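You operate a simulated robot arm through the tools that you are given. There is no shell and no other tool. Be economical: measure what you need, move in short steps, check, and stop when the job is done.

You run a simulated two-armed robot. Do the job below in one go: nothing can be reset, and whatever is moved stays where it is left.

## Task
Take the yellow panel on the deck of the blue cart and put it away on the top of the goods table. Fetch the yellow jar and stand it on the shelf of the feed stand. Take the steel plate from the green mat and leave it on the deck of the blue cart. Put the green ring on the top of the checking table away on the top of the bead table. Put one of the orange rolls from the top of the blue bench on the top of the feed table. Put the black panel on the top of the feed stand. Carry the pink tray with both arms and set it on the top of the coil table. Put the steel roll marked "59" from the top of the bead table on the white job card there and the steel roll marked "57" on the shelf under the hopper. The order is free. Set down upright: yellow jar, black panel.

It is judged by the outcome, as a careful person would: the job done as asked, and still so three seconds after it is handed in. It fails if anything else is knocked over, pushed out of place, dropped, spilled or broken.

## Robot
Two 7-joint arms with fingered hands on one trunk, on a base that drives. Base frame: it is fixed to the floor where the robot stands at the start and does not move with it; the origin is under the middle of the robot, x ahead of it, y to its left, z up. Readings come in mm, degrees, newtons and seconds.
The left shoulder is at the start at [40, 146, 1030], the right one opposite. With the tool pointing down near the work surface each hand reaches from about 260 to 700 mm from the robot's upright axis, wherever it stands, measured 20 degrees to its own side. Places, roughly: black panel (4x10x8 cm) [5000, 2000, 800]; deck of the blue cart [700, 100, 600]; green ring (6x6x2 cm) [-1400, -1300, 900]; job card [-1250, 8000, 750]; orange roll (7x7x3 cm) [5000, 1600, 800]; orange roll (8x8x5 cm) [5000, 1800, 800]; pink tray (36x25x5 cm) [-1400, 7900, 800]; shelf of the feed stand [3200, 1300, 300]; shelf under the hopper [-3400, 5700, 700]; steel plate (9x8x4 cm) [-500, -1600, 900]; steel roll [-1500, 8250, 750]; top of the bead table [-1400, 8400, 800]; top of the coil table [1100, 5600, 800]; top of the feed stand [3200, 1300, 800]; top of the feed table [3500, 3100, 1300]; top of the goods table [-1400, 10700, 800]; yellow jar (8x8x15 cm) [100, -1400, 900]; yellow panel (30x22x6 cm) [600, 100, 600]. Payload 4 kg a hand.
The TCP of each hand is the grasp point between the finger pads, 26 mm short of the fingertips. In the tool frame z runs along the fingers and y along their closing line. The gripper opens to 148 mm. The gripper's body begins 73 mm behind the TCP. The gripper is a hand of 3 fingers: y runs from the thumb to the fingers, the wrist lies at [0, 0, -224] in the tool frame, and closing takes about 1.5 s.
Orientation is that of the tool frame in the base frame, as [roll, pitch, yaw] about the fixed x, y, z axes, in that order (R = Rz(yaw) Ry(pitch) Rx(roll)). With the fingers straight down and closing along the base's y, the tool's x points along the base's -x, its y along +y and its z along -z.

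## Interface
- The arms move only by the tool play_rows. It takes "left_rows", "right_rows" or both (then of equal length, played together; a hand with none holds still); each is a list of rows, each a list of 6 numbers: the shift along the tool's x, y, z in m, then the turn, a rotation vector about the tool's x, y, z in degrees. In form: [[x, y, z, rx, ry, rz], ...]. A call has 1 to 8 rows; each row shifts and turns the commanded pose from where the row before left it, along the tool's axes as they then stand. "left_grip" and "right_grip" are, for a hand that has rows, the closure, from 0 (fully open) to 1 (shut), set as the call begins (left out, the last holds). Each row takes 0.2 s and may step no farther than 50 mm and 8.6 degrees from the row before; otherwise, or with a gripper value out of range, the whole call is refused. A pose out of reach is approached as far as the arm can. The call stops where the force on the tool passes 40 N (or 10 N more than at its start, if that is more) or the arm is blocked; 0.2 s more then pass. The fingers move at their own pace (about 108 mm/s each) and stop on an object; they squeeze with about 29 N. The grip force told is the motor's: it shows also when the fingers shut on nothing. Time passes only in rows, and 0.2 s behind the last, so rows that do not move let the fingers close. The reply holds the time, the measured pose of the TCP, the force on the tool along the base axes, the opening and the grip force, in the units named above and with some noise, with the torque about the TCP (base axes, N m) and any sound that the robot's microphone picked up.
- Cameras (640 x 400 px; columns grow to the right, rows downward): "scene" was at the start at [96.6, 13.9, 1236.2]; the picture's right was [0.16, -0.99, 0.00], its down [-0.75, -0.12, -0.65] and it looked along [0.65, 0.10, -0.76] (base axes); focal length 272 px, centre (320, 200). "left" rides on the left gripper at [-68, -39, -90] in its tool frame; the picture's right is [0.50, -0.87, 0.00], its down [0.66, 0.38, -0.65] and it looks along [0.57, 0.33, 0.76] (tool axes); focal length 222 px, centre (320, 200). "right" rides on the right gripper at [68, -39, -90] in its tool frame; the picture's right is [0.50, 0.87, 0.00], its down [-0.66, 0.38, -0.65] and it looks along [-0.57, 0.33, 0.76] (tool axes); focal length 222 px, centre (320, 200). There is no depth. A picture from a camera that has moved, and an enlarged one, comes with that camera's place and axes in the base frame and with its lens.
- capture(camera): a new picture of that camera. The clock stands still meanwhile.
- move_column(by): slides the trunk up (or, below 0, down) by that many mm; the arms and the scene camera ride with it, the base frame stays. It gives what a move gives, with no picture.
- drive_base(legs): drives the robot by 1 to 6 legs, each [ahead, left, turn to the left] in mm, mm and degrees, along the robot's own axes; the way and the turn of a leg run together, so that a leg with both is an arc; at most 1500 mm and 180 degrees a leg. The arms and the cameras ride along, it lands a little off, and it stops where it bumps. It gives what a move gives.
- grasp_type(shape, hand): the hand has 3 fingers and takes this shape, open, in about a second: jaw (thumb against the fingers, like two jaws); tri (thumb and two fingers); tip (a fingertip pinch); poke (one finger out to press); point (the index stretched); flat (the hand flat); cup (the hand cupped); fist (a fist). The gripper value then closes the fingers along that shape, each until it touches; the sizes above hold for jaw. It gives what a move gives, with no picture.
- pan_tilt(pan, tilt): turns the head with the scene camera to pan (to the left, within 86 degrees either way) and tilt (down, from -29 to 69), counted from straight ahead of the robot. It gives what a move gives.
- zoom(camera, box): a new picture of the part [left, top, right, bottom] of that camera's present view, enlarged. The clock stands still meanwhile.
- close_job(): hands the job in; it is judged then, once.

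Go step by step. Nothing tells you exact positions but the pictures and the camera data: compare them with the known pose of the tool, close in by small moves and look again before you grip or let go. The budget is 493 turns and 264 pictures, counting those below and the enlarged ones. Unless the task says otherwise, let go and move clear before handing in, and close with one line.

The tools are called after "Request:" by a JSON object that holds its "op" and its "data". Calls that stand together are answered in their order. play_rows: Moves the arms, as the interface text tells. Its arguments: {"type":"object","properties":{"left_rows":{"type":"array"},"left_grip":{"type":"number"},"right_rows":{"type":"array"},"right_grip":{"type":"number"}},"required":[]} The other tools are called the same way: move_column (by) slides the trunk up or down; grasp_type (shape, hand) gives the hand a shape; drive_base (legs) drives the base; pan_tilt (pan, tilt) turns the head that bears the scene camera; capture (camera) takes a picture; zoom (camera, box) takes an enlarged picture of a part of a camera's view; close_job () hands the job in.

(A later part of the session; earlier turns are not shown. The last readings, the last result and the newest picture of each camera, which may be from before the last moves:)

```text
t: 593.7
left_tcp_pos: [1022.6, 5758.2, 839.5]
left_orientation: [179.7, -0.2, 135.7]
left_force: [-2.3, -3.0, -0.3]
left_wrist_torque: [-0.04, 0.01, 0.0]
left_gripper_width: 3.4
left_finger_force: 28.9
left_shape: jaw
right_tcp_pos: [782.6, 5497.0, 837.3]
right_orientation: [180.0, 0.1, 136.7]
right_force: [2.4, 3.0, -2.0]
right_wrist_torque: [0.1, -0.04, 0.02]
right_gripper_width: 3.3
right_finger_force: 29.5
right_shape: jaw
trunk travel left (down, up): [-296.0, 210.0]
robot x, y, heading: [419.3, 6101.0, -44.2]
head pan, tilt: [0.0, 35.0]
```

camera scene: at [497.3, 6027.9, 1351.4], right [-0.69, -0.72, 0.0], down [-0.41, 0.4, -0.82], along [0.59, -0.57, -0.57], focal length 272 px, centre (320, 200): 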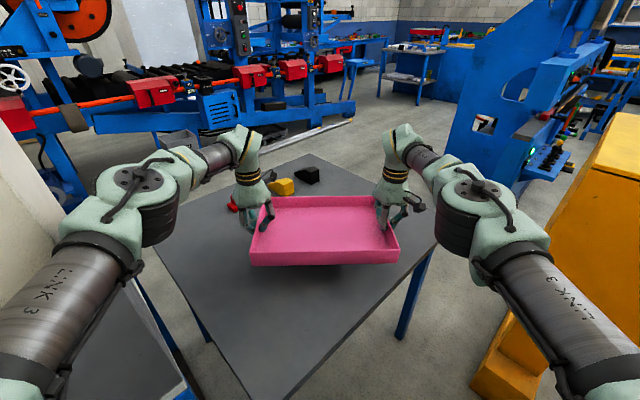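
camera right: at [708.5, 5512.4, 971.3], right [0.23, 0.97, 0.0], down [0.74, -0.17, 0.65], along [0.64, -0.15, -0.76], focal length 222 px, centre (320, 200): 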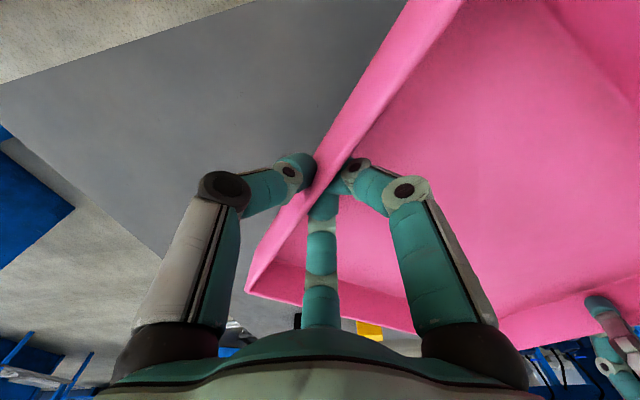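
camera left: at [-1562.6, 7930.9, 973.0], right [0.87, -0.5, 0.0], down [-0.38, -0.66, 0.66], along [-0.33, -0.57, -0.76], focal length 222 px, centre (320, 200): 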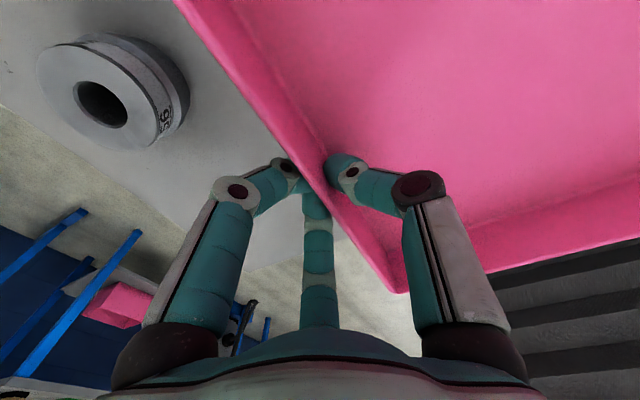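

Request:
{"op": "play_rows", "data": {"left_rows": [[0, 0, 0.007, 0, 0, 0], [0, 0, 0, 0, 0, 0]], "right_rows": [[0, 0, 0.006, 0, 0, 0], [0, 0, 0, 0, 0, 0]]}}

Request:
{"op": "play_rows", "data": {"left_rows": [[0, 0, 0.006, 0, 0, 0], [0, 0, 0, 0, 0, 0]], "right_rows": [[0, 0, 0.005, 0, 0, 0], [0, 0, 0, 0, 0, 0]]}}

Request:
{"op": "play_rows", "data": {"left_rows": [[0, 0, 0.006, 0, 0, 0], [0, 0, 0, 0, 0, 0]], "right_rows": [[0, 0, 0.006, 0, 0, 0], [0, 0, 0, 0, 0, 0]]}}

Request:
{"op": "capture", "data": {"camera": "scene"}}

```text
t: 594.3
left_tcp_pos: [1022.2, 5757.6, 832.0]
left_orientation: [179.8, -0.3, 135.8]
left_force: [-2.7, -3.0, -1.1]
left_wrist_torque: [-0.07, 0.05, 0.03]
left_gripper_width: 3.5
left_finger_force: 28.9
left_shape: jaw
right_tcp_pos: [782.9, 5496.5, 832.3]
right_orientation: [-179.9, 0.1, 136.8]
right_force: [1.6, 2.6, -1.6]
right_wrist_torque: [0.08, -0.05, 0.03]
right_gripper_width: 3.3
right_finger_force: 29.0
right_shape: jaw
trunk travel left (down, up): [-296.0, 210.0]
robot x, y, heading: [416.9, 6103.5, -43.9]
head pan, tilt: [0.0, 35.0]
```

```text
t: 594.9
left_tcp_pos: [1023.1, 5758.3, 826.6]
left_orientation: [179.6, -0.2, 135.7]
left_force: [-1.6, -2.4, -1.6]
left_wrist_torque: [-0.04, 0.06, 0.02]
left_gripper_width: 3.8
left_finger_force: 29.6
left_shape: jaw
right_tcp_pos: [781.2, 5497.5, 828.3]
right_orientation: [-180.0, 0.1, 136.8]
right_force: [1.2, 1.4, -2.1]
right_wrist_torque: [0.01, -0.05, -0.01]
right_gripper_width: 3.5
right_finger_force: 28.4
right_shape: jaw
right hand out of reach, approached as far as the arm can: row 1
trunk travel left (down, up): [-296.0, 210.0]
robot x, y, heading: [421.0, 6102.0, -43.8]
head pan, tilt: [0.0, 35.0]
```

```text
t: 595.5
left_tcp_pos: [1023.0, 5757.5, 820.0]
left_orientation: [179.8, -0.3, 135.8]
left_force: [-1.5, -2.6, -1.2]
left_wrist_torque: [-0.03, 0.08, 0.05]
left_gripper_width: 3.4
left_finger_force: 28.7
left_shape: jaw
right_tcp_pos: [781.2, 5498.3, 821.6]
right_orientation: [-179.8, 0.1, 136.8]
right_force: [0.9, 2.0, -0.9]
right_wrist_torque: [0.05, 0.05, -0.03]
right_gripper_width: 3.1
right_finger_force: 29.2
right_shape: jaw
trunk travel left (down, up): [-296.0, 210.0]
robot x, y, heading: [423.7, 6103.7, -44.0]
head pan, tilt: [0.0, 35.0]
```

```text
77 pictures are left
camera scene: at [496.2, 6028.1, 1351.5], right [-0.69, -0.72, 0.0], down [-0.41, 0.4, -0.82], along [0.59, -0.57, -0.57], focal length 272 px, centre (320, 200)
```

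scene: 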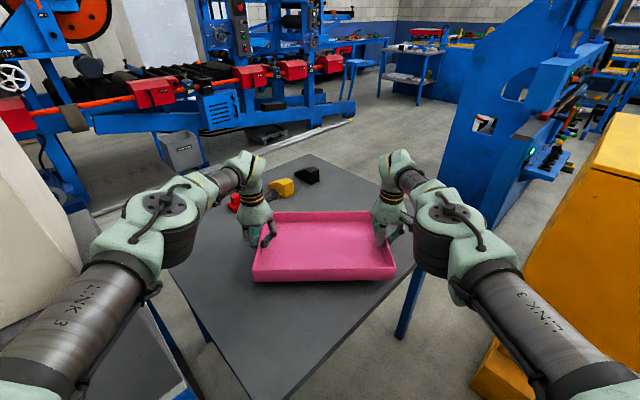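

Request:
{"op": "move_column", "data": {"by": -10}}

Request:
{"op": "move_column", "data": {"by": -8}}

Request:
{"op": "move_column", "data": {"by": -6}}

```text
t: 596.1
left_tcp_pos: [1022.6, 5757.9, 809.1]
left_orientation: [179.7, -0.2, 135.8]
left_force: [-1.8, -1.6, -0.8]
left_wrist_torque: [-0.04, 0.08, -0.01]
left_gripper_width: 3.2
left_finger_force: 29.0
left_shape: jaw
right_tcp_pos: [782.6, 5497.9, 812.0]
right_orientation: [-179.9, 0.1, 136.8]
right_force: [0.1, 1.1, -1.3]
right_wrist_torque: [0.02, -0.02, 0.01]
right_gripper_width: 3.5
right_finger_force: 28.8
right_shape: jaw
trunk travel left (down, up): [-286.0, 220.0]
robot x, y, heading: [418.6, 6100.9, -43.8]
head pan, tilt: [0.0, 35.0]
```

```text
t: 596.7
left_tcp_pos: [1022.5, 5758.7, 802.2]
left_orientation: [179.7, -0.2, 135.8]
left_force: [-2.1, -0.5, -2.3]
left_wrist_torque: [-0.07, 0.04, -0.03]
left_gripper_width: 3.5
left_finger_force: 29.4
left_shape: jaw
right_tcp_pos: [782.1, 5498.9, 803.4]
right_orientation: [-179.9, 0.1, 136.9]
right_force: [1.8, 1.6, -1.7]
right_wrist_torque: [0.05, 0.01, -0.01]
right_gripper_width: 3.4
right_finger_force: 29.0
right_shape: jaw
trunk travel left (down, up): [-278.0, 228.0]
robot x, y, heading: [416.9, 6102.4, -43.6]
head pan, tilt: [0.0, 35.0]
```

```text
t: 597.2
left_tcp_pos: [1023.0, 5757.7, 796.6]
left_orientation: [179.7, -0.2, 135.9]
left_force: [-1.7, -1.3, -1.6]
left_wrist_torque: [-0.05, 0.01, 0.01]
left_gripper_width: 3.5
left_finger_force: 28.7
left_shape: jaw
right_tcp_pos: [781.5, 5497.9, 796.8]
right_orientation: [-179.9, 0.0, 136.8]
right_force: [1.7, 1.1, -1.5]
right_wrist_torque: [-0.01, -0.01, -0.03]
right_gripper_width: 3.6
right_finger_force: 28.5
right_shape: jaw
trunk travel left (down, up): [-272.0, 234.0]
robot x, y, heading: [418.9, 6104.4, -44.0]
head pan, tilt: [0.0, 35.0]
```

Request:
{"op": "move_column", "data": {"by": -6}}

Request:
{"op": "move_column", "data": {"by": -6}}

Request:
{"op": "capture", "data": {"camera": "right"}}

Request:
{"op": "capture", "data": {"camera": "scene"}}

```text
t: 597.8
left_tcp_pos: [1022.3, 5759.4, 792.1]
left_orientation: [179.7, -0.1, 135.8]
left_force: [-1.5, -1.4, 4.6]
left_wrist_torque: [-0.06, 0.07, -0.01]
left_gripper_width: 3.4
left_finger_force: 29.1
left_shape: jaw
right_tcp_pos: [780.6, 5499.9, 793.4]
right_orientation: [-179.9, 0.2, 136.8]
right_force: [1.0, 1.3, 5.2]
right_wrist_torque: [-0.01, -0.01, 0.0]
right_gripper_width: 3.8
right_finger_force: 29.1
right_shape: jaw
trunk travel left (down, up): [-266.0, 240.0]
robot x, y, heading: [417.7, 6105.1, -44.2]
head pan, tilt: [0.0, 35.0]
```

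```text
t: 598.3
left_tcp_pos: [1022.1, 5760.2, 790.8]
left_orientation: [179.7, 0.5, 135.8]
left_force: [3.7, -6.2, 24.1]
left_wrist_torque: [-0.15, -0.07, 0.06]
left_gripper_width: 3.8
left_finger_force: 28.6
left_shape: jaw
right_tcp_pos: [780.8, 5498.7, 792.1]
right_orientation: [-179.9, 0.7, 136.7]
right_force: [6.6, -3.1, 25.9]
right_wrist_torque: [-0.14, -0.1, 0.04]
right_gripper_width: 4.1
right_finger_force: 29.1
right_shape: jaw
trunk travel left (down, up): [-260.0, 246.0]
robot x, y, heading: [424.2, 6104.2, -44.0]
head pan, tilt: [0.0, 35.0]
```

```text
76 pictures are left
camera right: at [703.3, 5517.1, 883.2], right [0.23, 0.97, -0.01], down [0.73, -0.17, 0.66], along [0.64, -0.16, -0.75], focal length 222 px, centre (320, 200)
```

right: 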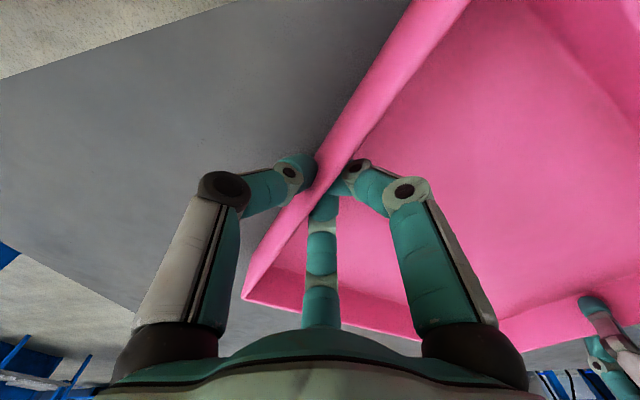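

```text
75 pictures are left
camera scene: at [491.9, 6031.4, 1316.8], right [-0.69, -0.72, 0.0], down [-0.41, 0.4, -0.82], along [0.59, -0.57, -0.57], focal length 272 px, centre (320, 200)
```

scene: 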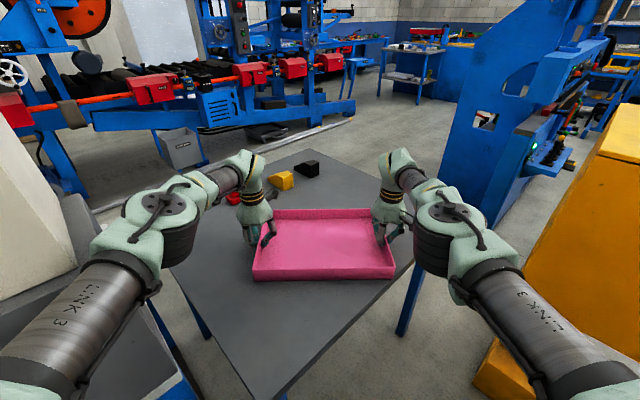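

The tray touches the table, but its near corner is right at the edge. I'll lift a little, move 35 mm further in, and set it down again.

Request:
{"op": "move_column", "data": {"by": 20}}

Request:
{"op": "drive_base", "data": {"legs": [[35, 15, 0]]}}

Request:
{"op": "move_column", "data": {"by": -12}}

Request:
{"op": "move_column", "data": {"by": -6}}

Request:
{"op": "capture", "data": {"camera": "scene"}}

```text
t: 599.0
left_tcp_pos: [1021.3, 5759.2, 802.5]
left_orientation: [179.6, -0.4, 135.8]
left_force: [-0.6, -0.4, -1.3]
left_wrist_torque: [-0.02, 0.03, 0.0]
left_gripper_width: 3.6
left_finger_force: 29.3
left_shape: jaw
right_tcp_pos: [780.7, 5499.7, 806.2]
right_orientation: [-179.9, 0.0, 136.8]
right_force: [0.3, 1.2, -1.6]
right_wrist_torque: [0.04, -0.04, 0.0]
right_gripper_width: 4.0
right_finger_force: 29.0
right_shape: jaw
trunk travel left (down, up): [-280.0, 226.0]
robot x, y, heading: [417.8, 6104.6, -44.2]
head pan, tilt: [0.0, 35.0]
```

```text
t: 599.9
left_tcp_pos: [1057.4, 5744.8, 803.7]
left_orientation: [179.7, -0.2, 135.7]
left_force: [-0.7, -0.5, -1.9]
left_wrist_torque: [-0.08, 0.0, -0.01]
left_gripper_width: 3.7
left_finger_force: 29.2
left_shape: jaw
right_tcp_pos: [818.6, 5484.7, 806.7]
right_orientation: [-179.9, 0.1, 136.8]
right_force: [0.0, 0.9, -0.3]
right_wrist_torque: [-0.02, 0.04, 0.0]
right_gripper_width: 3.8
right_finger_force: 28.7
right_shape: jaw
trunk travel left (down, up): [-280.0, 226.0]
robot x, y, heading: [451.5, 6089.1, -43.9]
head pan, tilt: [0.0, 35.0]
```

```text
t: 600.5
left_tcp_pos: [1051.7, 5739.7, 795.5]
left_orientation: [179.3, 0.0, 135.7]
left_force: [1.9, 1.0, -1.0]
left_wrist_torque: [0.03, -0.02, 0.0]
left_gripper_width: 3.7
left_finger_force: 28.9
left_shape: jaw
right_tcp_pos: [809.9, 5480.2, 794.6]
right_orientation: [179.7, 0.2, 136.7]
right_force: [-2.4, -1.9, -1.2]
right_wrist_torque: [-0.09, 0.01, 0.01]
right_gripper_width: 4.1
right_finger_force: 28.9
right_shape: jaw
trunk travel left (down, up): [-268.0, 238.0]
robot x, y, heading: [454.8, 6087.7, -43.8]
head pan, tilt: [0.0, 35.0]
```

```text
t: 601.0
left_tcp_pos: [1052.1, 5740.1, 795.5]
left_orientation: [178.8, 0.4, 135.7]
left_force: [6.7, 5.7, -0.6]
left_wrist_torque: [0.06, -0.14, -0.02]
left_gripper_width: 3.4
left_finger_force: 29.0
left_shape: jaw
right_tcp_pos: [811.4, 5480.0, 792.4]
right_orientation: [179.4, 0.6, 136.7]
right_force: [-1.4, 1.1, 25.3]
right_wrist_torque: [-0.07, 0.05, -0.02]
right_gripper_width: 4.3
right_finger_force: 28.6
right_shape: jaw
trunk travel left (down, up): [-262.0, 244.0]
robot x, y, heading: [455.9, 6088.0, -44.1]
head pan, tilt: [0.0, 35.0]
```

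```text
74 pictures are left
camera scene: at [519.6, 6008.2, 1318.7], right [-0.7, -0.72, -0.01], down [-0.4, 0.4, -0.82], along [0.59, -0.57, -0.57], focal length 272 px, centre (320, 200)
```

scene: 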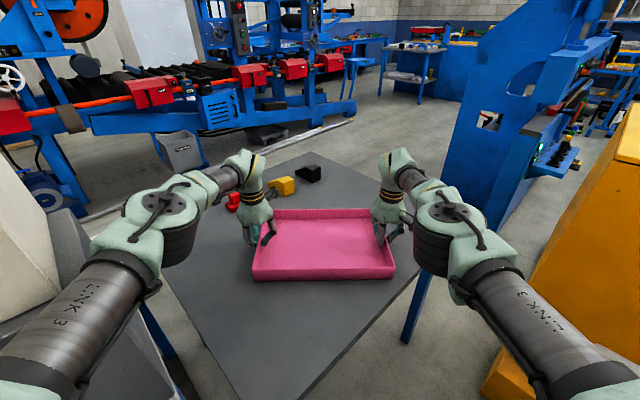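

Request:
{"op": "move_column", "data": {"by": 4}}

Request:
{"op": "play_rows", "data": {"left_rows": [[0, 0, 0.003, 0, 0, 0], [0, 0, 0.002, 0, 0, 0]], "right_rows": [[0, 0, 0.001, 0, 0, 0], [0, 0, 0.001, 0, 0, 0]]}}

```text
t: 601.6
left_tcp_pos: [1050.1, 5739.8, 790.7]
left_orientation: [179.1, -0.2, 135.7]
left_force: [6.4, 4.4, -0.3]
left_wrist_torque: [0.02, -0.12, -0.03]
left_gripper_width: 3.8
left_finger_force: 28.8
left_shape: jaw
right_tcp_pos: [811.2, 5479.1, 793.0]
right_orientation: [179.5, 0.4, 136.8]
right_force: [-1.6, -3.9, 18.5]
right_wrist_torque: [-0.14, 0.04, -0.01]
right_gripper_width: 4.3
right_finger_force: 29.5
right_shape: jaw
trunk travel left (down, up): [-266.0, 240.0]
robot x, y, heading: [455.4, 6088.6, -44.2]
head pan, tilt: [0.0, 35.0]
```

```text
t: 602.2
left_tcp_pos: [1053.2, 5741.9, 792.6]
left_orientation: [179.2, 0.2, 135.7]
left_force: [-1.1, -2.3, -2.4]
left_wrist_torque: [-0.04, 0.02, 0.01]
left_gripper_width: 3.6
left_finger_force: 29.6
left_shape: jaw
right_tcp_pos: [811.5, 5482.1, 792.0]
right_orientation: [179.5, 0.4, 136.7]
right_force: [-1.6, -3.7, 19.2]
right_wrist_torque: [-0.17, 0.12, -0.02]
right_gripper_width: 4.3
right_finger_force: 28.9
right_shape: jaw
trunk travel left (down, up): [-266.0, 240.0]
robot x, y, heading: [457.2, 6088.3, -44.1]
head pan, tilt: [0.0, 35.0]
```

Close enough to contact on both sides, so I'll release both hands and rise.

Request:
{"op": "play_rows", "data": {"left_rows": [[0, 0, 0, 0, 0, 0], [0, 0, 0, 0, 0, 0], [0, 0, 0, 0, 0, 0]], "right_rows": [[0, 0, 0, 0, 0, 0], [0, 0, 0, 0, 0, 0], [0, 0, 0, 0, 0, 0]], "left_grip": 0.5, "right_grip": 0.5}}

Request:
{"op": "move_column", "data": {"by": 200}}

Request:
{"op": "capture", "data": {"camera": "scene"}}

Request:
{"op": "capture", "data": {"camera": "right"}}

```text
t: 603.0
left_tcp_pos: [1055.0, 5740.7, 792.2]
left_orientation: [179.0, 0.3, 135.8]
left_force: [-0.2, 0.0, 0.3]
left_wrist_torque: [-0.02, 0.01, -0.02]
left_gripper_width: 73.6
left_finger_force: 0.1
left_shape: jaw
right_tcp_pos: [812.1, 5482.6, 790.5]
right_orientation: [179.6, 0.2, 136.7]
right_force: [0.1, 0.0, 0.8]
right_wrist_torque: [0.0, 0.04, 0.01]
right_gripper_width: 73.5
right_finger_force: 0.0
right_shape: jaw
trunk travel left (down, up): [-266.0, 240.0]
robot x, y, heading: [457.0, 6089.9, -43.8]
head pan, tilt: [0.0, 35.0]
```

```text
t: 605.1
left_tcp_pos: [1058.3, 5745.7, 985.9]
left_orientation: [179.7, -0.2, 135.8]
left_force: [0.5, 0.5, -0.1]
left_wrist_torque: [-0.02, 0.04, -0.02]
left_gripper_width: 73.7
left_finger_force: 0.1
left_shape: jaw
right_tcp_pos: [817.3, 5485.1, 989.7]
right_orientation: [-179.9, 0.1, 136.7]
right_force: [0.3, 0.2, -0.1]
right_wrist_torque: [-0.04, 0.01, 0.01]
right_gripper_width: 73.4
right_finger_force: 0.1
right_shape: jaw
trunk travel left (down, up): [-466.0, 40.0]
robot x, y, heading: [456.3, 6091.2, -44.1]
head pan, tilt: [0.0, 35.0]
```

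```text
73 pictures are left
camera scene: at [532.1, 6014.7, 1522.5], right [-0.69, -0.72, 0.0], down [-0.41, 0.4, -0.82], along [0.59, -0.57, -0.57], focal length 272 px, centre (320, 200)
```

scene: 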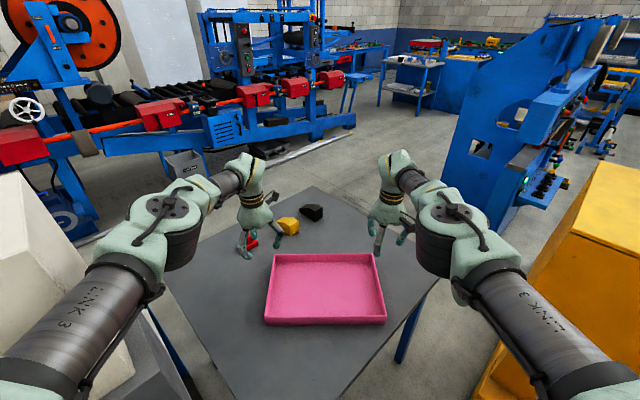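

```text
72 pictures are left
camera right: at [741.2, 5502.4, 1082.8], right [0.23, 0.97, 0.0], down [0.74, -0.17, 0.65], along [0.64, -0.15, -0.76], focal length 222 px, centre (320, 200)
```

right: 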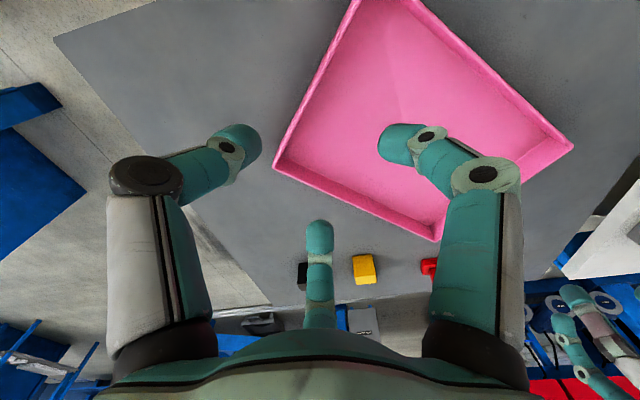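

The pink tray is on the coil table. I'll retrace the path out.

Request:
{"op": "drive_base", "data": {"legs": [[-145, -20, -4], [-54, 24, 0], [-127, 151, -17], [-206, 127, -15], [-411, -6, -11]]}}

```text
t: 606.7
left_tcp_pos: [924.7, 5799.8, 987.6]
left_orientation: [179.7, -0.1, 132.3]
left_force: [-0.7, -0.7, 0.7]
left_wrist_torque: [-0.03, 0.0, -0.02]
left_gripper_width: 73.6
left_finger_force: 0.0
left_shape: jaw
right_tcp_pos: [668.0, 5554.4, 992.7]
right_orientation: [-179.9, 0.3, 133.3]
right_force: [0.6, 1.2, 0.6]
right_wrist_torque: [0.01, -0.03, 0.01]
right_gripper_width: 73.6
right_finger_force: 0.0
right_shape: jaw
trunk travel left (down, up): [-466.0, 40.0]
robot x, y, heading: [344.7, 6179.5, -47.7]
head pan, tilt: [0.0, 35.0]
stopped in leg 1: the robot was blocked; the commanded pose is now the measured one
```

Request:
{"op": "drive_base", "data": {"legs": [[0, 18, 0], [-45, 12, 0], [-127, 151, -17], [-206, 127, -15], [-411, -6, -11]]}}

```text
t: 612.7
left_tcp_pos: [571.5, 6386.7, 984.3]
left_orientation: [179.7, -0.2, 89.8]
left_force: [-0.6, -0.4, 0.1]
left_wrist_torque: [0.0, 0.02, -0.01]
left_gripper_width: 73.9
left_finger_force: 0.0
left_shape: jaw
right_tcp_pos: [216.1, 6381.0, 990.4]
right_orientation: [-179.9, 0.1, 90.8]
right_force: [0.3, -0.3, 0.6]
right_wrist_torque: [0.0, -0.04, 0.01]
right_gripper_width: 73.6
right_finger_force: 0.0
right_shape: jaw
trunk travel left (down, up): [-466.0, 40.0]
robot x, y, heading: [399.0, 7063.3, -90.0]
head pan, tilt: [0.0, 35.0]
```

I'm out. A quick check that the counter boxes are undisturbed.

Request:
{"op": "pan_tilt", "data": {"pan": 45, "tilt": 20}}

Request:
{"op": "capture", "data": {"camera": "scene"}}

```text
t: 613.8
left_tcp_pos: [571.5, 6386.0, 984.7]
left_orientation: [179.7, -0.3, 89.8]
left_force: [0.2, 0.5, 0.0]
left_wrist_torque: [0.0, 0.02, -0.01]
left_gripper_width: 73.7
left_finger_force: 0.1
left_shape: jaw
right_tcp_pos: [216.4, 6381.0, 992.3]
right_orientation: [-179.9, 0.0, 90.7]
right_force: [0.2, -0.8, -0.2]
right_wrist_torque: [0.01, -0.03, 0.03]
right_gripper_width: 73.8
right_finger_force: 0.0
right_shape: jaw
trunk travel left (down, up): [-466.0, 40.0]
robot x, y, heading: [397.1, 7060.5, -90.1]
head pan, tilt: [45.0, 20.0]
```

```text
71 pictures are left
camera scene: at [465.1, 6975.9, 1546.2], right [-0.71, -0.71, 0.0], down [-0.24, 0.24, -0.94], along [0.66, -0.67, -0.34], focal length 272 px, centre (320, 200)
```

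scene: 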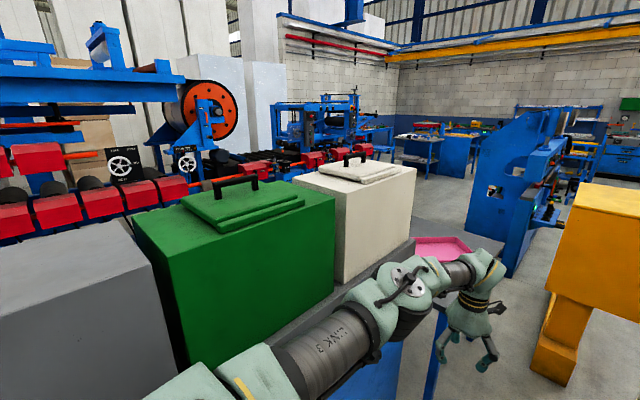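

Now the yellow panel. I'll fold the arms and drive back to the cart via the west lane.

Request:
{"op": "play_rows", "data": {"left_rows": [[0.045, 0, -0.01, 0, 0, 0], [0.045, 0, -0.01, 0, 0, 0], [0.045, 0, -0.01, 0, 0, 0], [0.045, 0, -0.01, 0, 0, 0], [0.045, 0, 0, 0, 0, 0]], "right_rows": [[0.045, 0, -0.01, 0, 0, 0], [0.045, 0, -0.01, 0, 0, 0], [0.045, 0, -0.01, 0, 0, 0], [0.045, 0, -0.01, 0, 0, 0], [0.045, 0, 0, 0, 0, 0]]}}

Request:
{"op": "drive_base", "data": {"legs": [[-220, 0, 0], [0, 0, -90], [1240, 0, 0], [1240, 0, 0]]}}

```text
t: 615.0
left_tcp_pos: [569.6, 6613.7, 1029.8]
left_orientation: [179.5, -0.1, 89.8]
left_force: [-0.4, 0.1, 0.2]
left_wrist_torque: [-0.01, -0.06, 0.01]
left_gripper_width: 73.9
left_finger_force: 0.1
left_shape: jaw
right_tcp_pos: [215.7, 6384.4, 993.4]
right_orientation: [180.0, 0.1, 90.8]
right_force: [-0.3, 1.1, -0.2]
right_wrist_torque: [0.0, 0.0, 0.01]
right_gripper_width: 73.9
right_finger_force: 0.1
right_shape: jaw
right hand out of reach, approached as far as the arm can: row 1, 2, 3, 4, 5
trunk travel left (down, up): [-466.0, 40.0]
robot x, y, heading: [401.2, 7059.4, -90.2]
head pan, tilt: [45.0, 20.0]
```

```text
t: 632.3
left_tcp_pos: [-2524.8, 7088.8, 1028.9]
left_orientation: [179.7, -0.2, 0.6]
left_force: [0.7, 0.0, -0.5]
left_wrist_torque: [0.0, -0.01, -0.02]
left_gripper_width: 73.7
left_finger_force: 0.1
left_shape: jaw
right_tcp_pos: [-2760.1, 7439.2, 993.7]
right_orientation: [-180.0, 0.2, 1.5]
right_force: [0.4, -0.6, -0.7]
right_wrist_torque: [0.0, 0.02, -0.03]
right_gripper_width: 73.5
right_finger_force: 0.0
right_shape: jaw
trunk travel left (down, up): [-466.0, 40.0]
robot x, y, heading: [-2077.9, 7264.2, -179.3]
head pan, tilt: [45.0, 20.0]
```

Request:
{"op": "play_rows", "data": {"right_rows": [[0.0, 0, 0.03, 0, -6, 0], [0.0, 0, 0.03, 0, -6, 0], [0.02, 0, 0.03, 0, -6, 0], [0.03, 0, 0, 0, 6, 0], [0.03, 0, 0, 0, 6, 0], [0.04, 0, 0, 0, 6, 0], [0.04, 0, 0, 0, 0, 0]]}}

Request:
{"op": "drive_base", "data": {"legs": [[0, 0, 89], [1500, 0, 0], [1500, 0, 0], [1500, 0, 0], [370, 0, 0]]}}

```text
t: 633.9
left_tcp_pos: [-2526.4, 7087.8, 1029.1]
left_orientation: [179.7, -0.3, 0.6]
left_force: [-0.4, 0.1, -0.4]
left_wrist_torque: [-0.01, 0.02, 0.01]
left_gripper_width: 73.7
left_finger_force: 0.0
left_shape: jaw
right_tcp_pos: [-2727.5, 7435.3, 856.0]
right_orientation: [-179.8, -0.1, 1.6]
right_force: [-0.9, 0.2, -0.1]
right_wrist_torque: [0.0, -0.01, 0.0]
right_gripper_width: 73.3
right_finger_force: 0.1
right_shape: jaw
right hand out of reach, approached as far as the arm can: row 1, 2, 3, 4, 5, 6, 7
trunk travel left (down, up): [-466.0, 40.0]
robot x, y, heading: [-2081.9, 7267.5, -179.2]
head pan, tilt: [45.0, 20.0]
```

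```text
t: 661.2
left_tcp_pos: [-1871.7, 1932.0, 1028.7]
left_orientation: [179.8, -0.1, 90.3]
left_force: [0.9, 0.0, -0.2]
left_wrist_torque: [-0.03, -0.03, -0.01]
left_gripper_width: 73.4
left_finger_force: 0.1
left_shape: jaw
right_tcp_pos: [-2220.2, 1733.8, 857.6]
right_orientation: [-179.9, 0.0, 91.2]
right_force: [0.6, -0.2, 0.7]
right_wrist_torque: [-0.02, -0.04, 0.02]
right_gripper_width: 73.9
right_finger_force: 0.1
right_shape: jaw
trunk travel left (down, up): [-466.0, 40.0]
robot x, y, heading: [-2048.9, 2380.7, -89.5]
head pan, tilt: [45.0, 20.0]
```

Request:
{"op": "play_rows", "data": {"right_rows": [[0.045, 0, 0, 0, 0, 0], [0.045, 0, 0, 0, 0, 0], [0.045, 0, 0, 0, 0, 0], [0.045, 0, 0, 0, 0, 0], [0.03, 0, -0.03, 0, 0, 0], [0.0, 0, -0.045, 0, 0, 0], [0.0, 0, -0.045, 0, 0, 0], [0.0, 0, -0.045, 0, 0, 0]]}}

```text
t: 663.0
left_tcp_pos: [-1869.7, 1931.6, 1027.0]
left_orientation: [179.7, -0.2, 90.4]
left_force: [-0.1, -0.2, 0.1]
left_wrist_torque: [0.01, -0.01, 0.02]
left_gripper_width: 73.6
left_finger_force: 0.0
left_shape: jaw
right_tcp_pos: [-2212.0, 1747.0, 944.4]
right_orientation: [-179.9, -0.1, 91.3]
right_force: [0.3, 0.3, 0.5]
right_wrist_torque: [0.0, -0.04, -0.02]
right_gripper_width: 73.7
right_finger_force: 0.0
right_shape: jaw
right hand out of reach, approached as far as the arm can: row 1, 2, 3, 4, 5
trunk travel left (down, up): [-466.0, 40.0]
robot x, y, heading: [-2047.1, 2382.0, -89.6]
head pan, tilt: [45.0, 20.0]
```

Request:
{"op": "play_rows", "data": {"right_rows": [[0.03, -0.03, 0, 0, 0, 0], [0.03, -0.03, 0, 0, 0, 0], [0.03, -0.03, 0, 0, 0, 0], [0.03, -0.03, 0, 0, 0, 0], [0.04, 0, 0, 0, 0, 0], [0.04, 0, 0, 0, 0, 0]]}}

```text
t: 664.4
left_tcp_pos: [-1871.3, 1932.2, 1028.6]
left_orientation: [179.7, -0.2, 90.3]
left_force: [0.0, 0.1, -0.8]
left_wrist_torque: [-0.02, -0.02, 0.01]
left_gripper_width: 73.9
left_finger_force: 0.1
left_shape: jaw
right_tcp_pos: [-2334.3, 1944.1, 942.0]
right_orientation: [-179.9, 0.1, 91.3]
right_force: [-0.7, -0.9, -1.0]
right_wrist_torque: [0.04, 0.02, -0.02]
right_gripper_width: 73.6
right_finger_force: 0.0
right_shape: jaw
trunk travel left (down, up): [-466.0, 40.0]
robot x, y, heading: [-2049.9, 2382.3, -89.5]
head pan, tilt: [45.0, 20.0]
```

Request:
{"op": "play_rows", "data": {"right_rows": [[0, 0.04, -0.03, 0, 0, 0], [0, 0.04, -0.03, 0, 0, 0], [0, 0.03, -0.03, 0, 0, 0]]}}

Request:
{"op": "drive_base", "data": {"legs": [[-150, 0, 0], [0, 1500, 0], [0, 110, 0], [1300, 0, 0], [1150, 0, 0], [0, 0, 90]]}}

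Request:
{"op": "pan_tilt", "data": {"pan": 0, "tilt": 40}}

Request:
{"op": "capture", "data": {"camera": "scene"}}

```text
t: 665.2
left_tcp_pos: [-1871.2, 1929.7, 1028.9]
left_orientation: [179.7, -0.2, 90.3]
left_force: [-0.1, -0.2, 0.5]
left_wrist_torque: [-0.04, 0.03, 0.03]
left_gripper_width: 73.8
left_finger_force: 0.1
left_shape: jaw
right_tcp_pos: [-2225.9, 1945.6, 1034.0]
right_orientation: [-179.8, -0.1, 91.2]
right_force: [-0.5, -1.5, 0.5]
right_wrist_torque: [-0.03, -0.02, -0.02]
right_gripper_width: 73.9
right_finger_force: 0.1
right_shape: jaw
trunk travel left (down, up): [-466.0, 40.0]
robot x, y, heading: [-2049.6, 2376.2, -89.5]
head pan, tilt: [45.0, 20.0]
```

```text
t: 679.2
left_tcp_pos: [-324.6, 1044.8, 1027.7]
left_orientation: [-179.8, 0.1, 77.8]
left_force: [0.1, -0.1, 0.0]
left_wrist_torque: [-0.01, 0.0, 0.01]
left_gripper_width: 73.9
left_finger_force: 0.1
left_shape: jaw
right_tcp_pos: [-663.4, 1133.6, 1042.2]
right_orientation: [-179.5, 1.1, 79.3]
right_force: [0.2, -0.4, -0.3]
right_wrist_torque: [0.01, -0.01, -0.01]
right_gripper_width: 74.0
right_finger_force: 0.0
right_shape: jaw
trunk travel left (down, up): [-466.0, 40.0]
robot x, y, heading: [-406.5, 1519.4, -102.1]
head pan, tilt: [45.0, 20.0]
stopped in leg 4: the robot was blocked; the commanded pose is now the measured one
```

```text
t: 680.3
left_tcp_pos: [-322.9, 1045.0, 1026.4]
left_orientation: [-179.7, 0.1, 77.7]
left_force: [0.0, 0.1, -1.0]
left_wrist_torque: [0.02, 0.01, 0.01]
left_gripper_width: 73.5
left_finger_force: 0.0
left_shape: jaw
right_tcp_pos: [-664.7, 1133.6, 1041.2]
right_orientation: [-179.2, 0.8, 79.0]
right_force: [-0.1, 0.9, -0.8]
right_wrist_torque: [0.0, -0.04, 0.01]
right_gripper_width: 74.1
right_finger_force: 0.0
right_shape: jaw
trunk travel left (down, up): [-466.0, 40.0]
robot x, y, heading: [-406.5, 1515.2, -102.0]
head pan, tilt: [0.0, 40.0]
```

```text
70 pictures are left
camera scene: at [-410.7, 1421.8, 1515.6], right [-0.98, 0.21, 0.01], down [0.12, 0.62, -0.77], along [-0.17, -0.75, -0.64], focal length 272 px, centre (320, 200)
```

scene: 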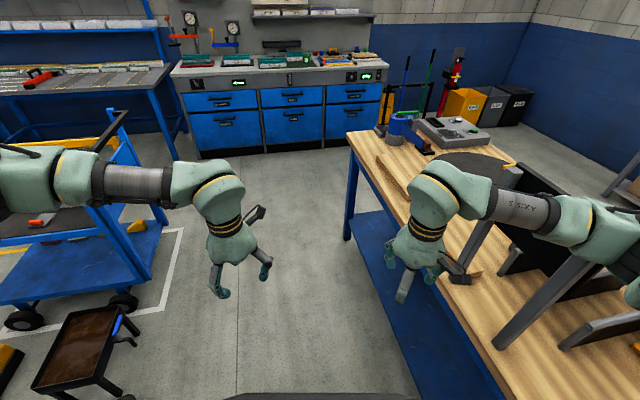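

The right elbow touched a fixture on the wooden bench. I'll back off and inspect.

Request:
{"op": "drive_base", "data": {"legs": [[-60, 120, 0], [0, 150, 12]]}}

Request:
{"op": "pan_tilt", "data": {"pan": -50, "tilt": 30}}

Request:
{"op": "capture", "data": {"camera": "scene"}}

```text
t: 681.0
left_tcp_pos: [-322.9, 1045.5, 1028.4]
left_orientation: [-180.0, -0.1, 77.8]
left_force: [0.5, -0.2, -0.5]
left_wrist_torque: [0.03, 0.0, -0.03]
left_gripper_width: 73.6
left_finger_force: 0.1
left_shape: jaw
right_tcp_pos: [-664.2, 1131.8, 1045.3]
right_orientation: [-179.8, 1.4, 79.2]
right_force: [0.3, -0.2, 0.7]
right_wrist_torque: [0.02, 0.0, 0.0]
right_gripper_width: 74.0
right_finger_force: 0.0
right_shape: jaw
trunk travel left (down, up): [-466.0, 40.0]
robot x, y, heading: [-400.5, 1518.9, -101.8]
head pan, tilt: [0.0, 40.0]
stopped in leg 1: the robot was blocked; the commanded pose is now the measured one
```

```text
t: 682.2
left_tcp_pos: [-322.8, 1044.6, 1027.3]
left_orientation: [-179.9, -0.1, 77.8]
left_force: [0.1, -0.6, 0.3]
left_wrist_torque: [-0.01, 0.01, -0.04]
left_gripper_width: 73.7
left_finger_force: 0.1
left_shape: jaw
right_tcp_pos: [-663.5, 1131.0, 1043.5]
right_orientation: [-179.6, 1.2, 79.1]
right_force: [-0.1, 0.3, -0.3]
right_wrist_torque: [0.0, 0.02, 0.04]
right_gripper_width: 73.7
right_finger_force: 0.0
right_shape: jaw
trunk travel left (down, up): [-466.0, 40.0]
robot x, y, heading: [-405.9, 1518.5, -102.1]
head pan, tilt: [-50.0, 30.0]
```

```text
69 pictures are left
camera scene: at [-474.3, 1463.6, 1531.3], right [-0.47, 0.88, 0.0], down [0.43, 0.23, -0.87], along [-0.77, -0.41, -0.49], focal length 272 px, centre (320, 200)
```

scene: 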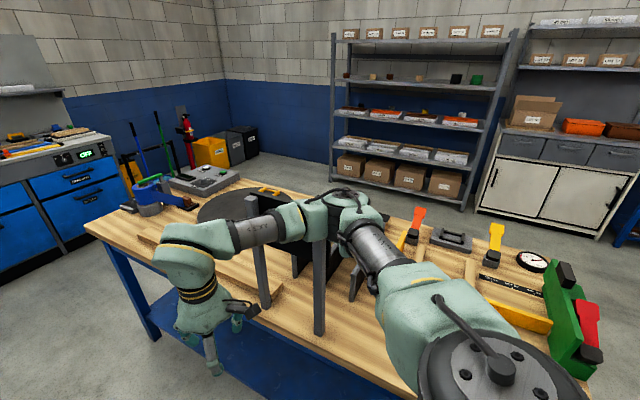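

Request:
{"op": "move_column", "data": {"by": 40}}

Request:
{"op": "drive_base", "data": {"legs": [[0, 60, 0]]}}

Request:
{"op": "capture", "data": {"camera": "scene"}}

```text
t: 683.0
left_tcp_pos: [-329.7, 1038.0, 1065.0]
left_orientation: [179.6, -0.5, 77.9]
left_force: [-0.4, 0.0, 0.1]
left_wrist_torque: [0.04, -0.02, 0.0]
left_gripper_width: 73.8
left_finger_force: 0.1
left_shape: jaw
right_tcp_pos: [-672.4, 1126.0, 1077.7]
right_orientation: [179.9, 0.8, 79.0]
right_force: [-0.2, -0.3, -0.2]
right_wrist_torque: [0.02, 0.0, 0.01]
right_gripper_width: 73.8
right_finger_force: 0.0
right_shape: jaw
trunk travel left (down, up): [-506.0, 0.0]
robot x, y, heading: [-406.1, 1515.0, -102.1]
head pan, tilt: [-50.0, 30.0]
```

```text
t: 684.0
left_tcp_pos: [-282.4, 1030.3, 1067.3]
left_orientation: [179.1, -0.4, 77.7]
left_force: [-0.3, 0.7, 0.4]
left_wrist_torque: [0.0, -0.09, 0.01]
left_gripper_width: 73.7
left_finger_force: 0.1
left_shape: jaw
right_tcp_pos: [-624.7, 1117.8, 1076.4]
right_orientation: [179.4, 0.8, 78.9]
right_force: [-0.6, 0.0, 0.1]
right_wrist_torque: [-0.04, -0.04, 0.0]
right_gripper_width: 73.7
right_finger_force: 0.1
right_shape: jaw
trunk travel left (down, up): [-506.0, 0.0]
robot x, y, heading: [-347.9, 1508.8, -102.3]
head pan, tilt: [-50.0, 30.0]
```

```text
68 pictures are left
camera scene: at [-443.7, 1448.0, 1568.4], right [-0.47, 0.88, -0.01], down [0.45, 0.23, -0.86], along [-0.76, -0.41, -0.51], focal length 272 px, centre (320, 200)
```

scene: 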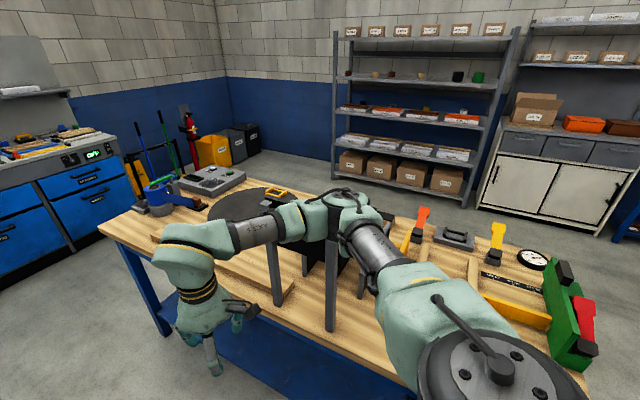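

Request:
{"op": "drive_base", "data": {"legs": [[0, 120, 0], [0, 0, 12], [1250, 0, 0], [0, 0, 90]]}}

Request:
{"op": "pan_tilt", "data": {"pan": 0, "tilt": 40}}

Request:
{"op": "capture", "data": {"camera": "scene"}}

```text
t: 695.8
left_tcp_pos: [219.0, 400.6, 1065.3]
left_orientation: [179.6, -0.4, -179.4]
left_force: [-0.2, 0.1, 0.0]
left_wrist_torque: [0.03, 0.02, -0.02]
left_gripper_width: 73.6
left_finger_force: 0.0
left_shape: jaw
right_tcp_pos: [212.6, 46.9, 1077.3]
right_orientation: [-180.0, 0.8, -178.2]
right_force: [-0.2, 0.6, 0.4]
right_wrist_torque: [-0.05, 0.04, 0.02]
right_gripper_width: 73.9
right_finger_force: 0.0
right_shape: jaw
trunk travel left (down, up): [-506.0, 0.0]
robot x, y, heading: [-227.7, 222.9, 0.9]
head pan, tilt: [-50.0, 30.0]
```

```text
t: 697.0
left_tcp_pos: [220.3, 401.1, 1065.4]
left_orientation: [179.7, -0.5, -179.4]
left_force: [0.8, -0.7, 0.2]
left_wrist_torque: [0.0, -0.02, 0.0]
left_gripper_width: 73.8
left_finger_force: 0.1
left_shape: jaw
right_tcp_pos: [211.4, 46.2, 1076.8]
right_orientation: [-179.9, 0.9, -178.1]
right_force: [0.3, 0.6, 0.5]
right_wrist_torque: [-0.03, 0.04, -0.01]
right_gripper_width: 73.9
right_finger_force: 0.1
right_shape: jaw
trunk travel left (down, up): [-506.0, 0.0]
robot x, y, heading: [-225.9, 227.5, 0.9]
head pan, tilt: [0.0, 40.0]
```

```text
67 pictures are left
camera scene: at [-124.0, 226.5, 1553.6], right [0.02, -1.0, 0.0], down [-0.64, -0.01, -0.77], along [0.77, 0.01, -0.64], focal length 272 px, centre (320, 200)
```

scene: 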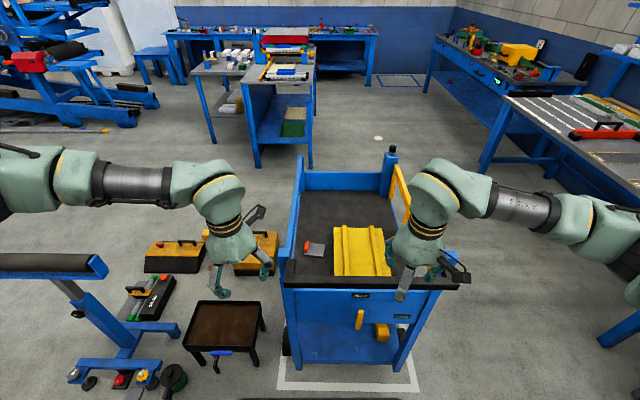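

I can see the cart, panel and plate. I'll stand centred on the panel so nearly straight arms pass high over the handle bar.

Request:
{"op": "drive_base", "data": {"legs": [[0, -157, -0.9], [270, 0, 0]]}}

Request:
{"op": "pan_tilt", "data": {"pan": 0, "tilt": 50}}

Request:
{"op": "capture", "data": {"camera": "scene"}}

```text
t: 699.9
left_tcp_pos: [487.6, 240.6, 1066.5]
left_orientation: [179.6, -0.4, 180.0]
left_force: [0.0, 1.5, 0.1]
left_wrist_torque: [-0.02, -0.01, 0.03]
left_gripper_width: 74.1
left_finger_force: 0.0
left_shape: jaw
right_tcp_pos: [475.8, -112.1, 1079.0]
right_orientation: [-180.0, 0.8, -178.8]
right_force: [-0.6, 0.2, 0.1]
right_wrist_torque: [0.01, 0.01, 0.01]
right_gripper_width: 73.9
right_finger_force: 0.0
right_shape: jaw
trunk travel left (down, up): [-506.0, 0.0]
robot x, y, heading: [37.4, 68.1, 0.2]
head pan, tilt: [0.0, 40.0]
```

```text
t: 700.6
left_tcp_pos: [490.2, 241.2, 1064.8]
left_orientation: [179.6, -0.5, 180.0]
left_force: [0.1, -0.7, 0.8]
left_wrist_torque: [-0.01, 0.03, 0.0]
left_gripper_width: 73.6
left_finger_force: 0.0
left_shape: jaw
right_tcp_pos: [479.0, -111.4, 1076.8]
right_orientation: [-180.0, 0.8, -178.8]
right_force: [-0.2, -0.6, -1.2]
right_wrist_torque: [0.03, -0.02, -0.01]
right_gripper_width: 73.8
right_finger_force: 0.0
right_shape: jaw
trunk travel left (down, up): [-506.0, 0.0]
robot x, y, heading: [39.1, 67.2, 0.5]
head pan, tilt: [0.0, 50.0]
```

```text
66 pictures are left
camera scene: at [136.6, 71.4, 1539.5], right [0.0, -1.0, 0.0], down [-0.77, 0.0, -0.64], along [0.64, 0.0, -0.77], focal length 272 px, centre (320, 200)
```

scene: 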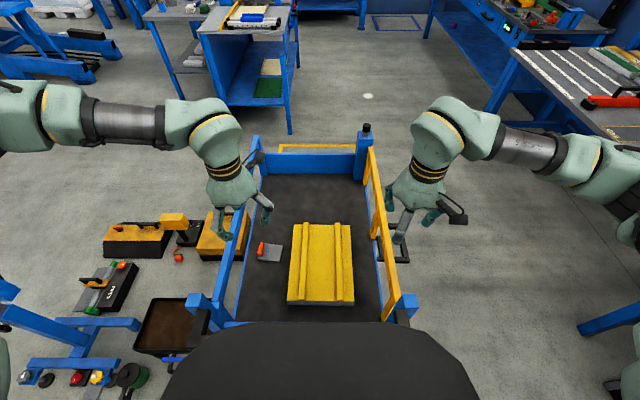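

Request:
{"op": "zoom", "data": {"camera": "scene", "box": [250, 210, 390, 310]}}

```text
4.00 times, centred on (320, 260) of scene
camera zoom: at [136.6, 71.4, 1539.5], right [0.0, -1.0, 0.0], down [-0.77, 0.0, -0.64], along [0.64, 0.0, -0.77], focal length 1086 px, centre (320, -40)
```

zoom: 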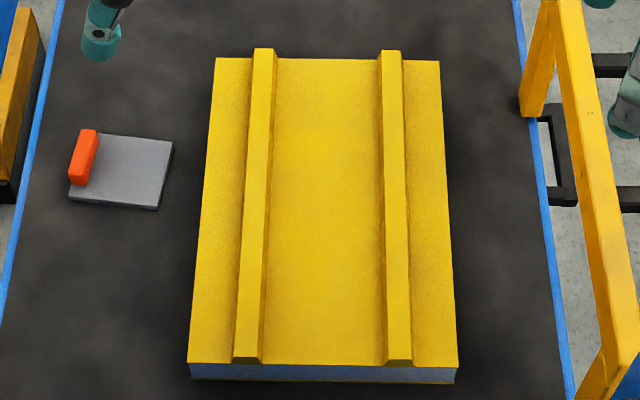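

Request:
{"op": "drive_base", "data": {"legs": [[40, 0, 0]]}}

Request:
{"op": "move_column", "data": {"by": -110}}

Request:
{"op": "play_rows", "data": {"left_rows": [[-0.03, -0.028, 0.02, 0, 0, 0], [-0.03, -0.028, 0.02, 0, 0, 0], [-0.03, -0.028, 0.02, 0, 0, 0], [-0.025, -0.028, 0.03, 0, 0, 0]]}}

Request:
{"op": "capture", "data": {"camera": "left"}}

Request:
{"op": "capture", "data": {"camera": "scene"}}

```text
t: 701.7
left_tcp_pos: [531.2, 241.5, 1063.1]
left_orientation: [179.7, -0.6, 179.9]
left_force: [1.2, -0.6, -0.5]
left_wrist_torque: [0.01, 0.03, 0.02]
left_gripper_width: 73.9
left_finger_force: 0.0
left_shape: jaw
right_tcp_pos: [517.9, -111.0, 1074.7]
right_orientation: [-180.0, 0.6, -178.8]
right_force: [-0.1, -0.1, -0.6]
right_wrist_torque: [-0.03, 0.0, 0.02]
right_gripper_width: 73.9
right_finger_force: 0.1
right_shape: jaw
trunk travel left (down, up): [-506.0, 0.0]
robot x, y, heading: [73.4, 69.2, 0.2]
head pan, tilt: [0.0, 50.0]
stopped in leg 1: the robot was blocked; the commanded pose is now the measured one
```

```text
t: 703.1
left_tcp_pos: [523.9, 242.5, 956.5]
left_orientation: [179.6, -0.3, 179.8]
left_force: [0.1, 0.6, -1.2]
left_wrist_torque: [-0.03, 0.01, -0.02]
left_gripper_width: 73.8
left_finger_force: 0.2
left_shape: jaw
right_tcp_pos: [511.3, -112.0, 968.3]
right_orientation: [-180.0, 0.8, -178.8]
right_force: [0.0, 0.2, 0.4]
right_wrist_torque: [0.0, 0.02, -0.02]
right_gripper_width: 73.7
right_finger_force: 0.1
right_shape: jaw
trunk travel left (down, up): [-396.0, 110.0]
robot x, y, heading: [75.1, 70.1, 0.1]
head pan, tilt: [0.0, 50.0]
```

```text
t: 704.1
left_tcp_pos: [643.3, 129.4, 861.7]
left_orientation: [179.6, -0.4, 180.0]
left_force: [0.2, -0.5, 0.8]
left_wrist_torque: [-0.02, 0.03, 0.01]
left_gripper_width: 73.8
left_finger_force: 0.1
left_shape: jaw
right_tcp_pos: [513.5, -112.2, 966.7]
right_orientation: [180.0, 0.7, -178.9]
right_force: [-0.1, -1.5, 0.4]
right_wrist_torque: [0.01, -0.02, -0.03]
right_gripper_width: 74.0
right_finger_force: 0.0
right_shape: jaw
trunk travel left (down, up): [-396.0, 110.0]
robot x, y, heading: [72.0, 73.0, 0.4]
head pan, tilt: [0.0, 50.0]
```

```text
64 pictures are left
camera left: at [711.3, 89.0, 951.2], right [-0.5, -0.87, 0.0], down [-0.65, 0.37, 0.66], along [-0.57, 0.33, -0.75], focal length 222 px, centre (320, 200)
```

left: 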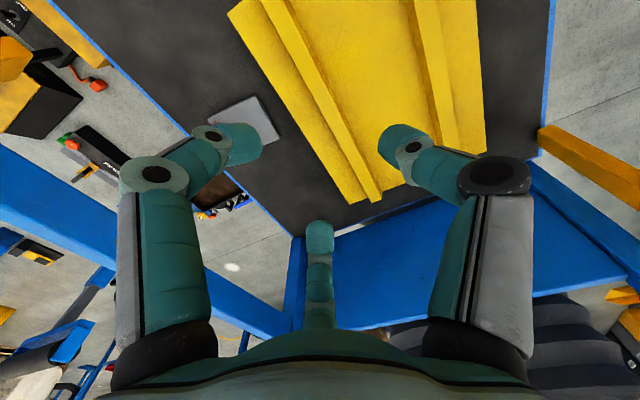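

```text
63 pictures are left
camera scene: at [172.9, 69.8, 1429.6], right [0.0, -1.0, 0.0], down [-0.77, 0.0, -0.64], along [0.64, 0.0, -0.77], focal length 272 px, centre (320, 200)
```

scene: 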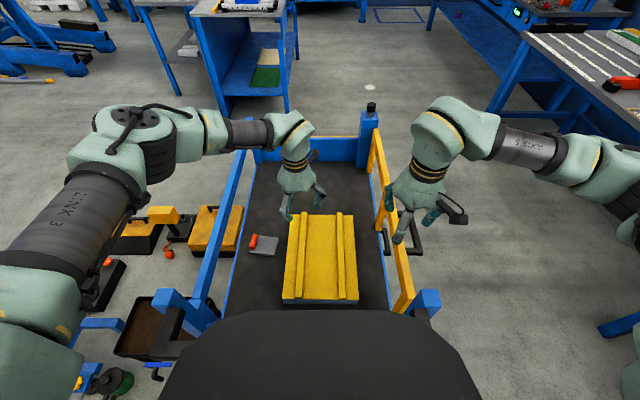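

Request:
{"op": "play_rows", "data": {"left_rows": [[0, 0, 0.04, 0, 0, 0], [0, 0, 0.04, 0, 0, 0], [0, 0, 0.04, 0, 0, 0], [0, 0, 0.03, 0, 0, 0]]}}

Request:
{"op": "capture", "data": {"camera": "left"}}

```text
t: 705.1
left_tcp_pos: [641.1, 130.8, 713.4]
left_orientation: [179.6, -0.3, 179.8]
left_force: [-0.1, 0.1, -0.3]
left_wrist_torque: [-0.01, 0.01, 0.02]
left_gripper_width: 73.7
left_finger_force: 0.0
left_shape: jaw
right_tcp_pos: [513.1, -112.3, 967.1]
right_orientation: [180.0, 0.7, -178.9]
right_force: [-0.4, -0.8, -0.3]
right_wrist_torque: [0.01, 0.01, -0.02]
right_gripper_width: 73.8
right_finger_force: 0.0
right_shape: jaw
trunk travel left (down, up): [-396.0, 110.0]
robot x, y, heading: [73.6, 70.4, 0.3]
head pan, tilt: [0.0, 50.0]
```

```text
62 pictures are left
camera left: at [709.4, 91.1, 803.0], right [-0.5, -0.87, 0.0], down [-0.65, 0.37, 0.66], along [-0.57, 0.33, -0.75], focal length 222 px, centre (320, 200)
```

left: 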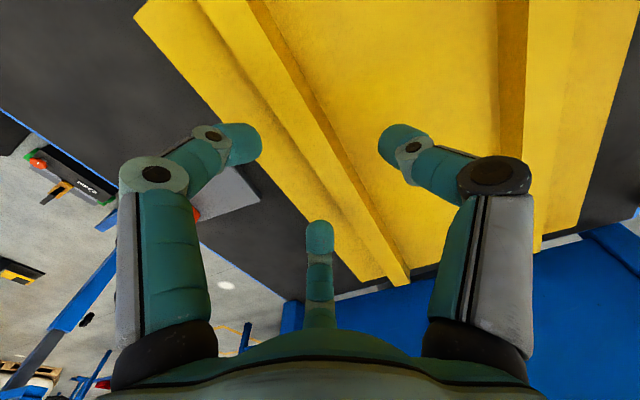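

Request:
{"op": "play_rows", "data": {"left_rows": [[0, 0.001, 0.03, 0, 0, 0], [0, 0, 0.015, 0, 0, 0], [0, 0, 0.005, 0, 0, 0], [0, 0, 0, 0, 0, 0]]}}

Request:
{"op": "capture", "data": {"camera": "left"}}

```text
t: 705.6
left_tcp_pos: [644.8, 129.7, 686.0]
left_orientation: [179.8, 0.2, -179.8]
left_force: [-3.0, 1.8, 18.6]
left_wrist_torque: [0.24, 0.38, -0.07]
left_gripper_width: 75.3
left_finger_force: 0.0
left_shape: jaw
right_tcp_pos: [511.4, -111.2, 968.5]
right_orientation: [180.0, 1.0, -178.7]
right_force: [0.1, -0.7, -0.5]
right_wrist_torque: [-0.02, 0.01, 0.0]
right_gripper_width: 73.8
right_finger_force: 0.0
right_shape: jaw
trunk travel left (down, up): [-396.0, 110.0]
robot x, y, heading: [73.4, 70.3, 0.1]
head pan, tilt: [0.0, 50.0]
stopped in row 2 (left hand): the force on the tool passed its limit at 54 N (the readings are from after the stop); the commanded pose is now the measured one
```

```text
61 pictures are left
camera left: at [712.0, 90.4, 776.7], right [-0.5, -0.87, 0.0], down [-0.66, 0.37, 0.65], along [-0.57, 0.33, -0.76], focal length 222 px, centre (320, 200)
```

left: 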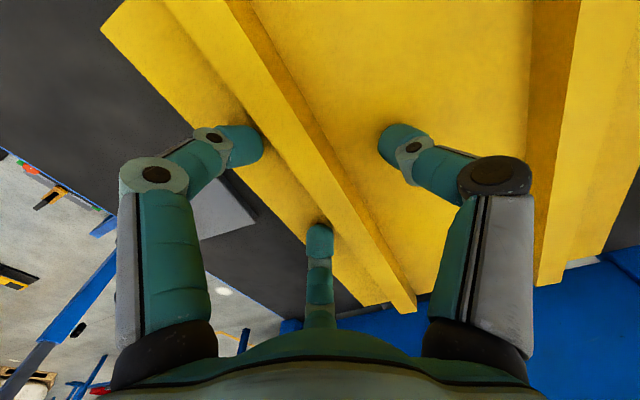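

Request:
{"op": "play_rows", "data": {"left_rows": [[0, 0, -0.003, 0, 0, 0], [0, 0, 0, 0, 0, 0], [0, 0, 0, 0, 0, 0], [0, 0, 0, 0, 0, 0], [0, 0, 0, 0, 0, 0]], "left_grip": 1}}

Request:
{"op": "capture", "data": {"camera": "left"}}

```text
t: 706.8
left_tcp_pos: [646.2, 130.1, 687.2]
left_orientation: [179.8, 0.0, -179.9]
left_force: [1.7, -0.6, 4.5]
left_wrist_torque: [0.06, -0.05, -0.02]
left_gripper_width: 23.8
left_finger_force: 29.2
left_shape: jaw
right_tcp_pos: [512.5, -111.5, 968.5]
right_orientation: [-180.0, 0.8, -178.8]
right_force: [0.2, -0.3, 0.4]
right_wrist_torque: [0.0, 0.01, 0.02]
right_gripper_width: 73.9
right_finger_force: 0.0
right_shape: jaw
trunk travel left (down, up): [-396.0, 110.0]
robot x, y, heading: [73.9, 68.0, 0.4]
head pan, tilt: [0.0, 50.0]
```

```text
60 pictures are left
camera left: at [712.9, 90.9, 777.2], right [-0.5, -0.87, 0.0], down [-0.66, 0.37, 0.65], along [-0.57, 0.33, -0.76], focal length 222 px, centre (320, 200)
```

left: 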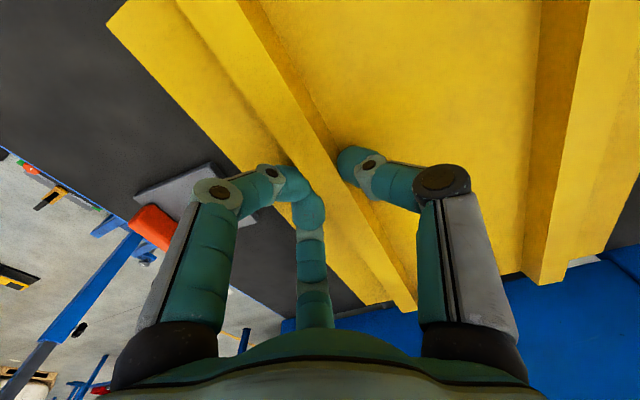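

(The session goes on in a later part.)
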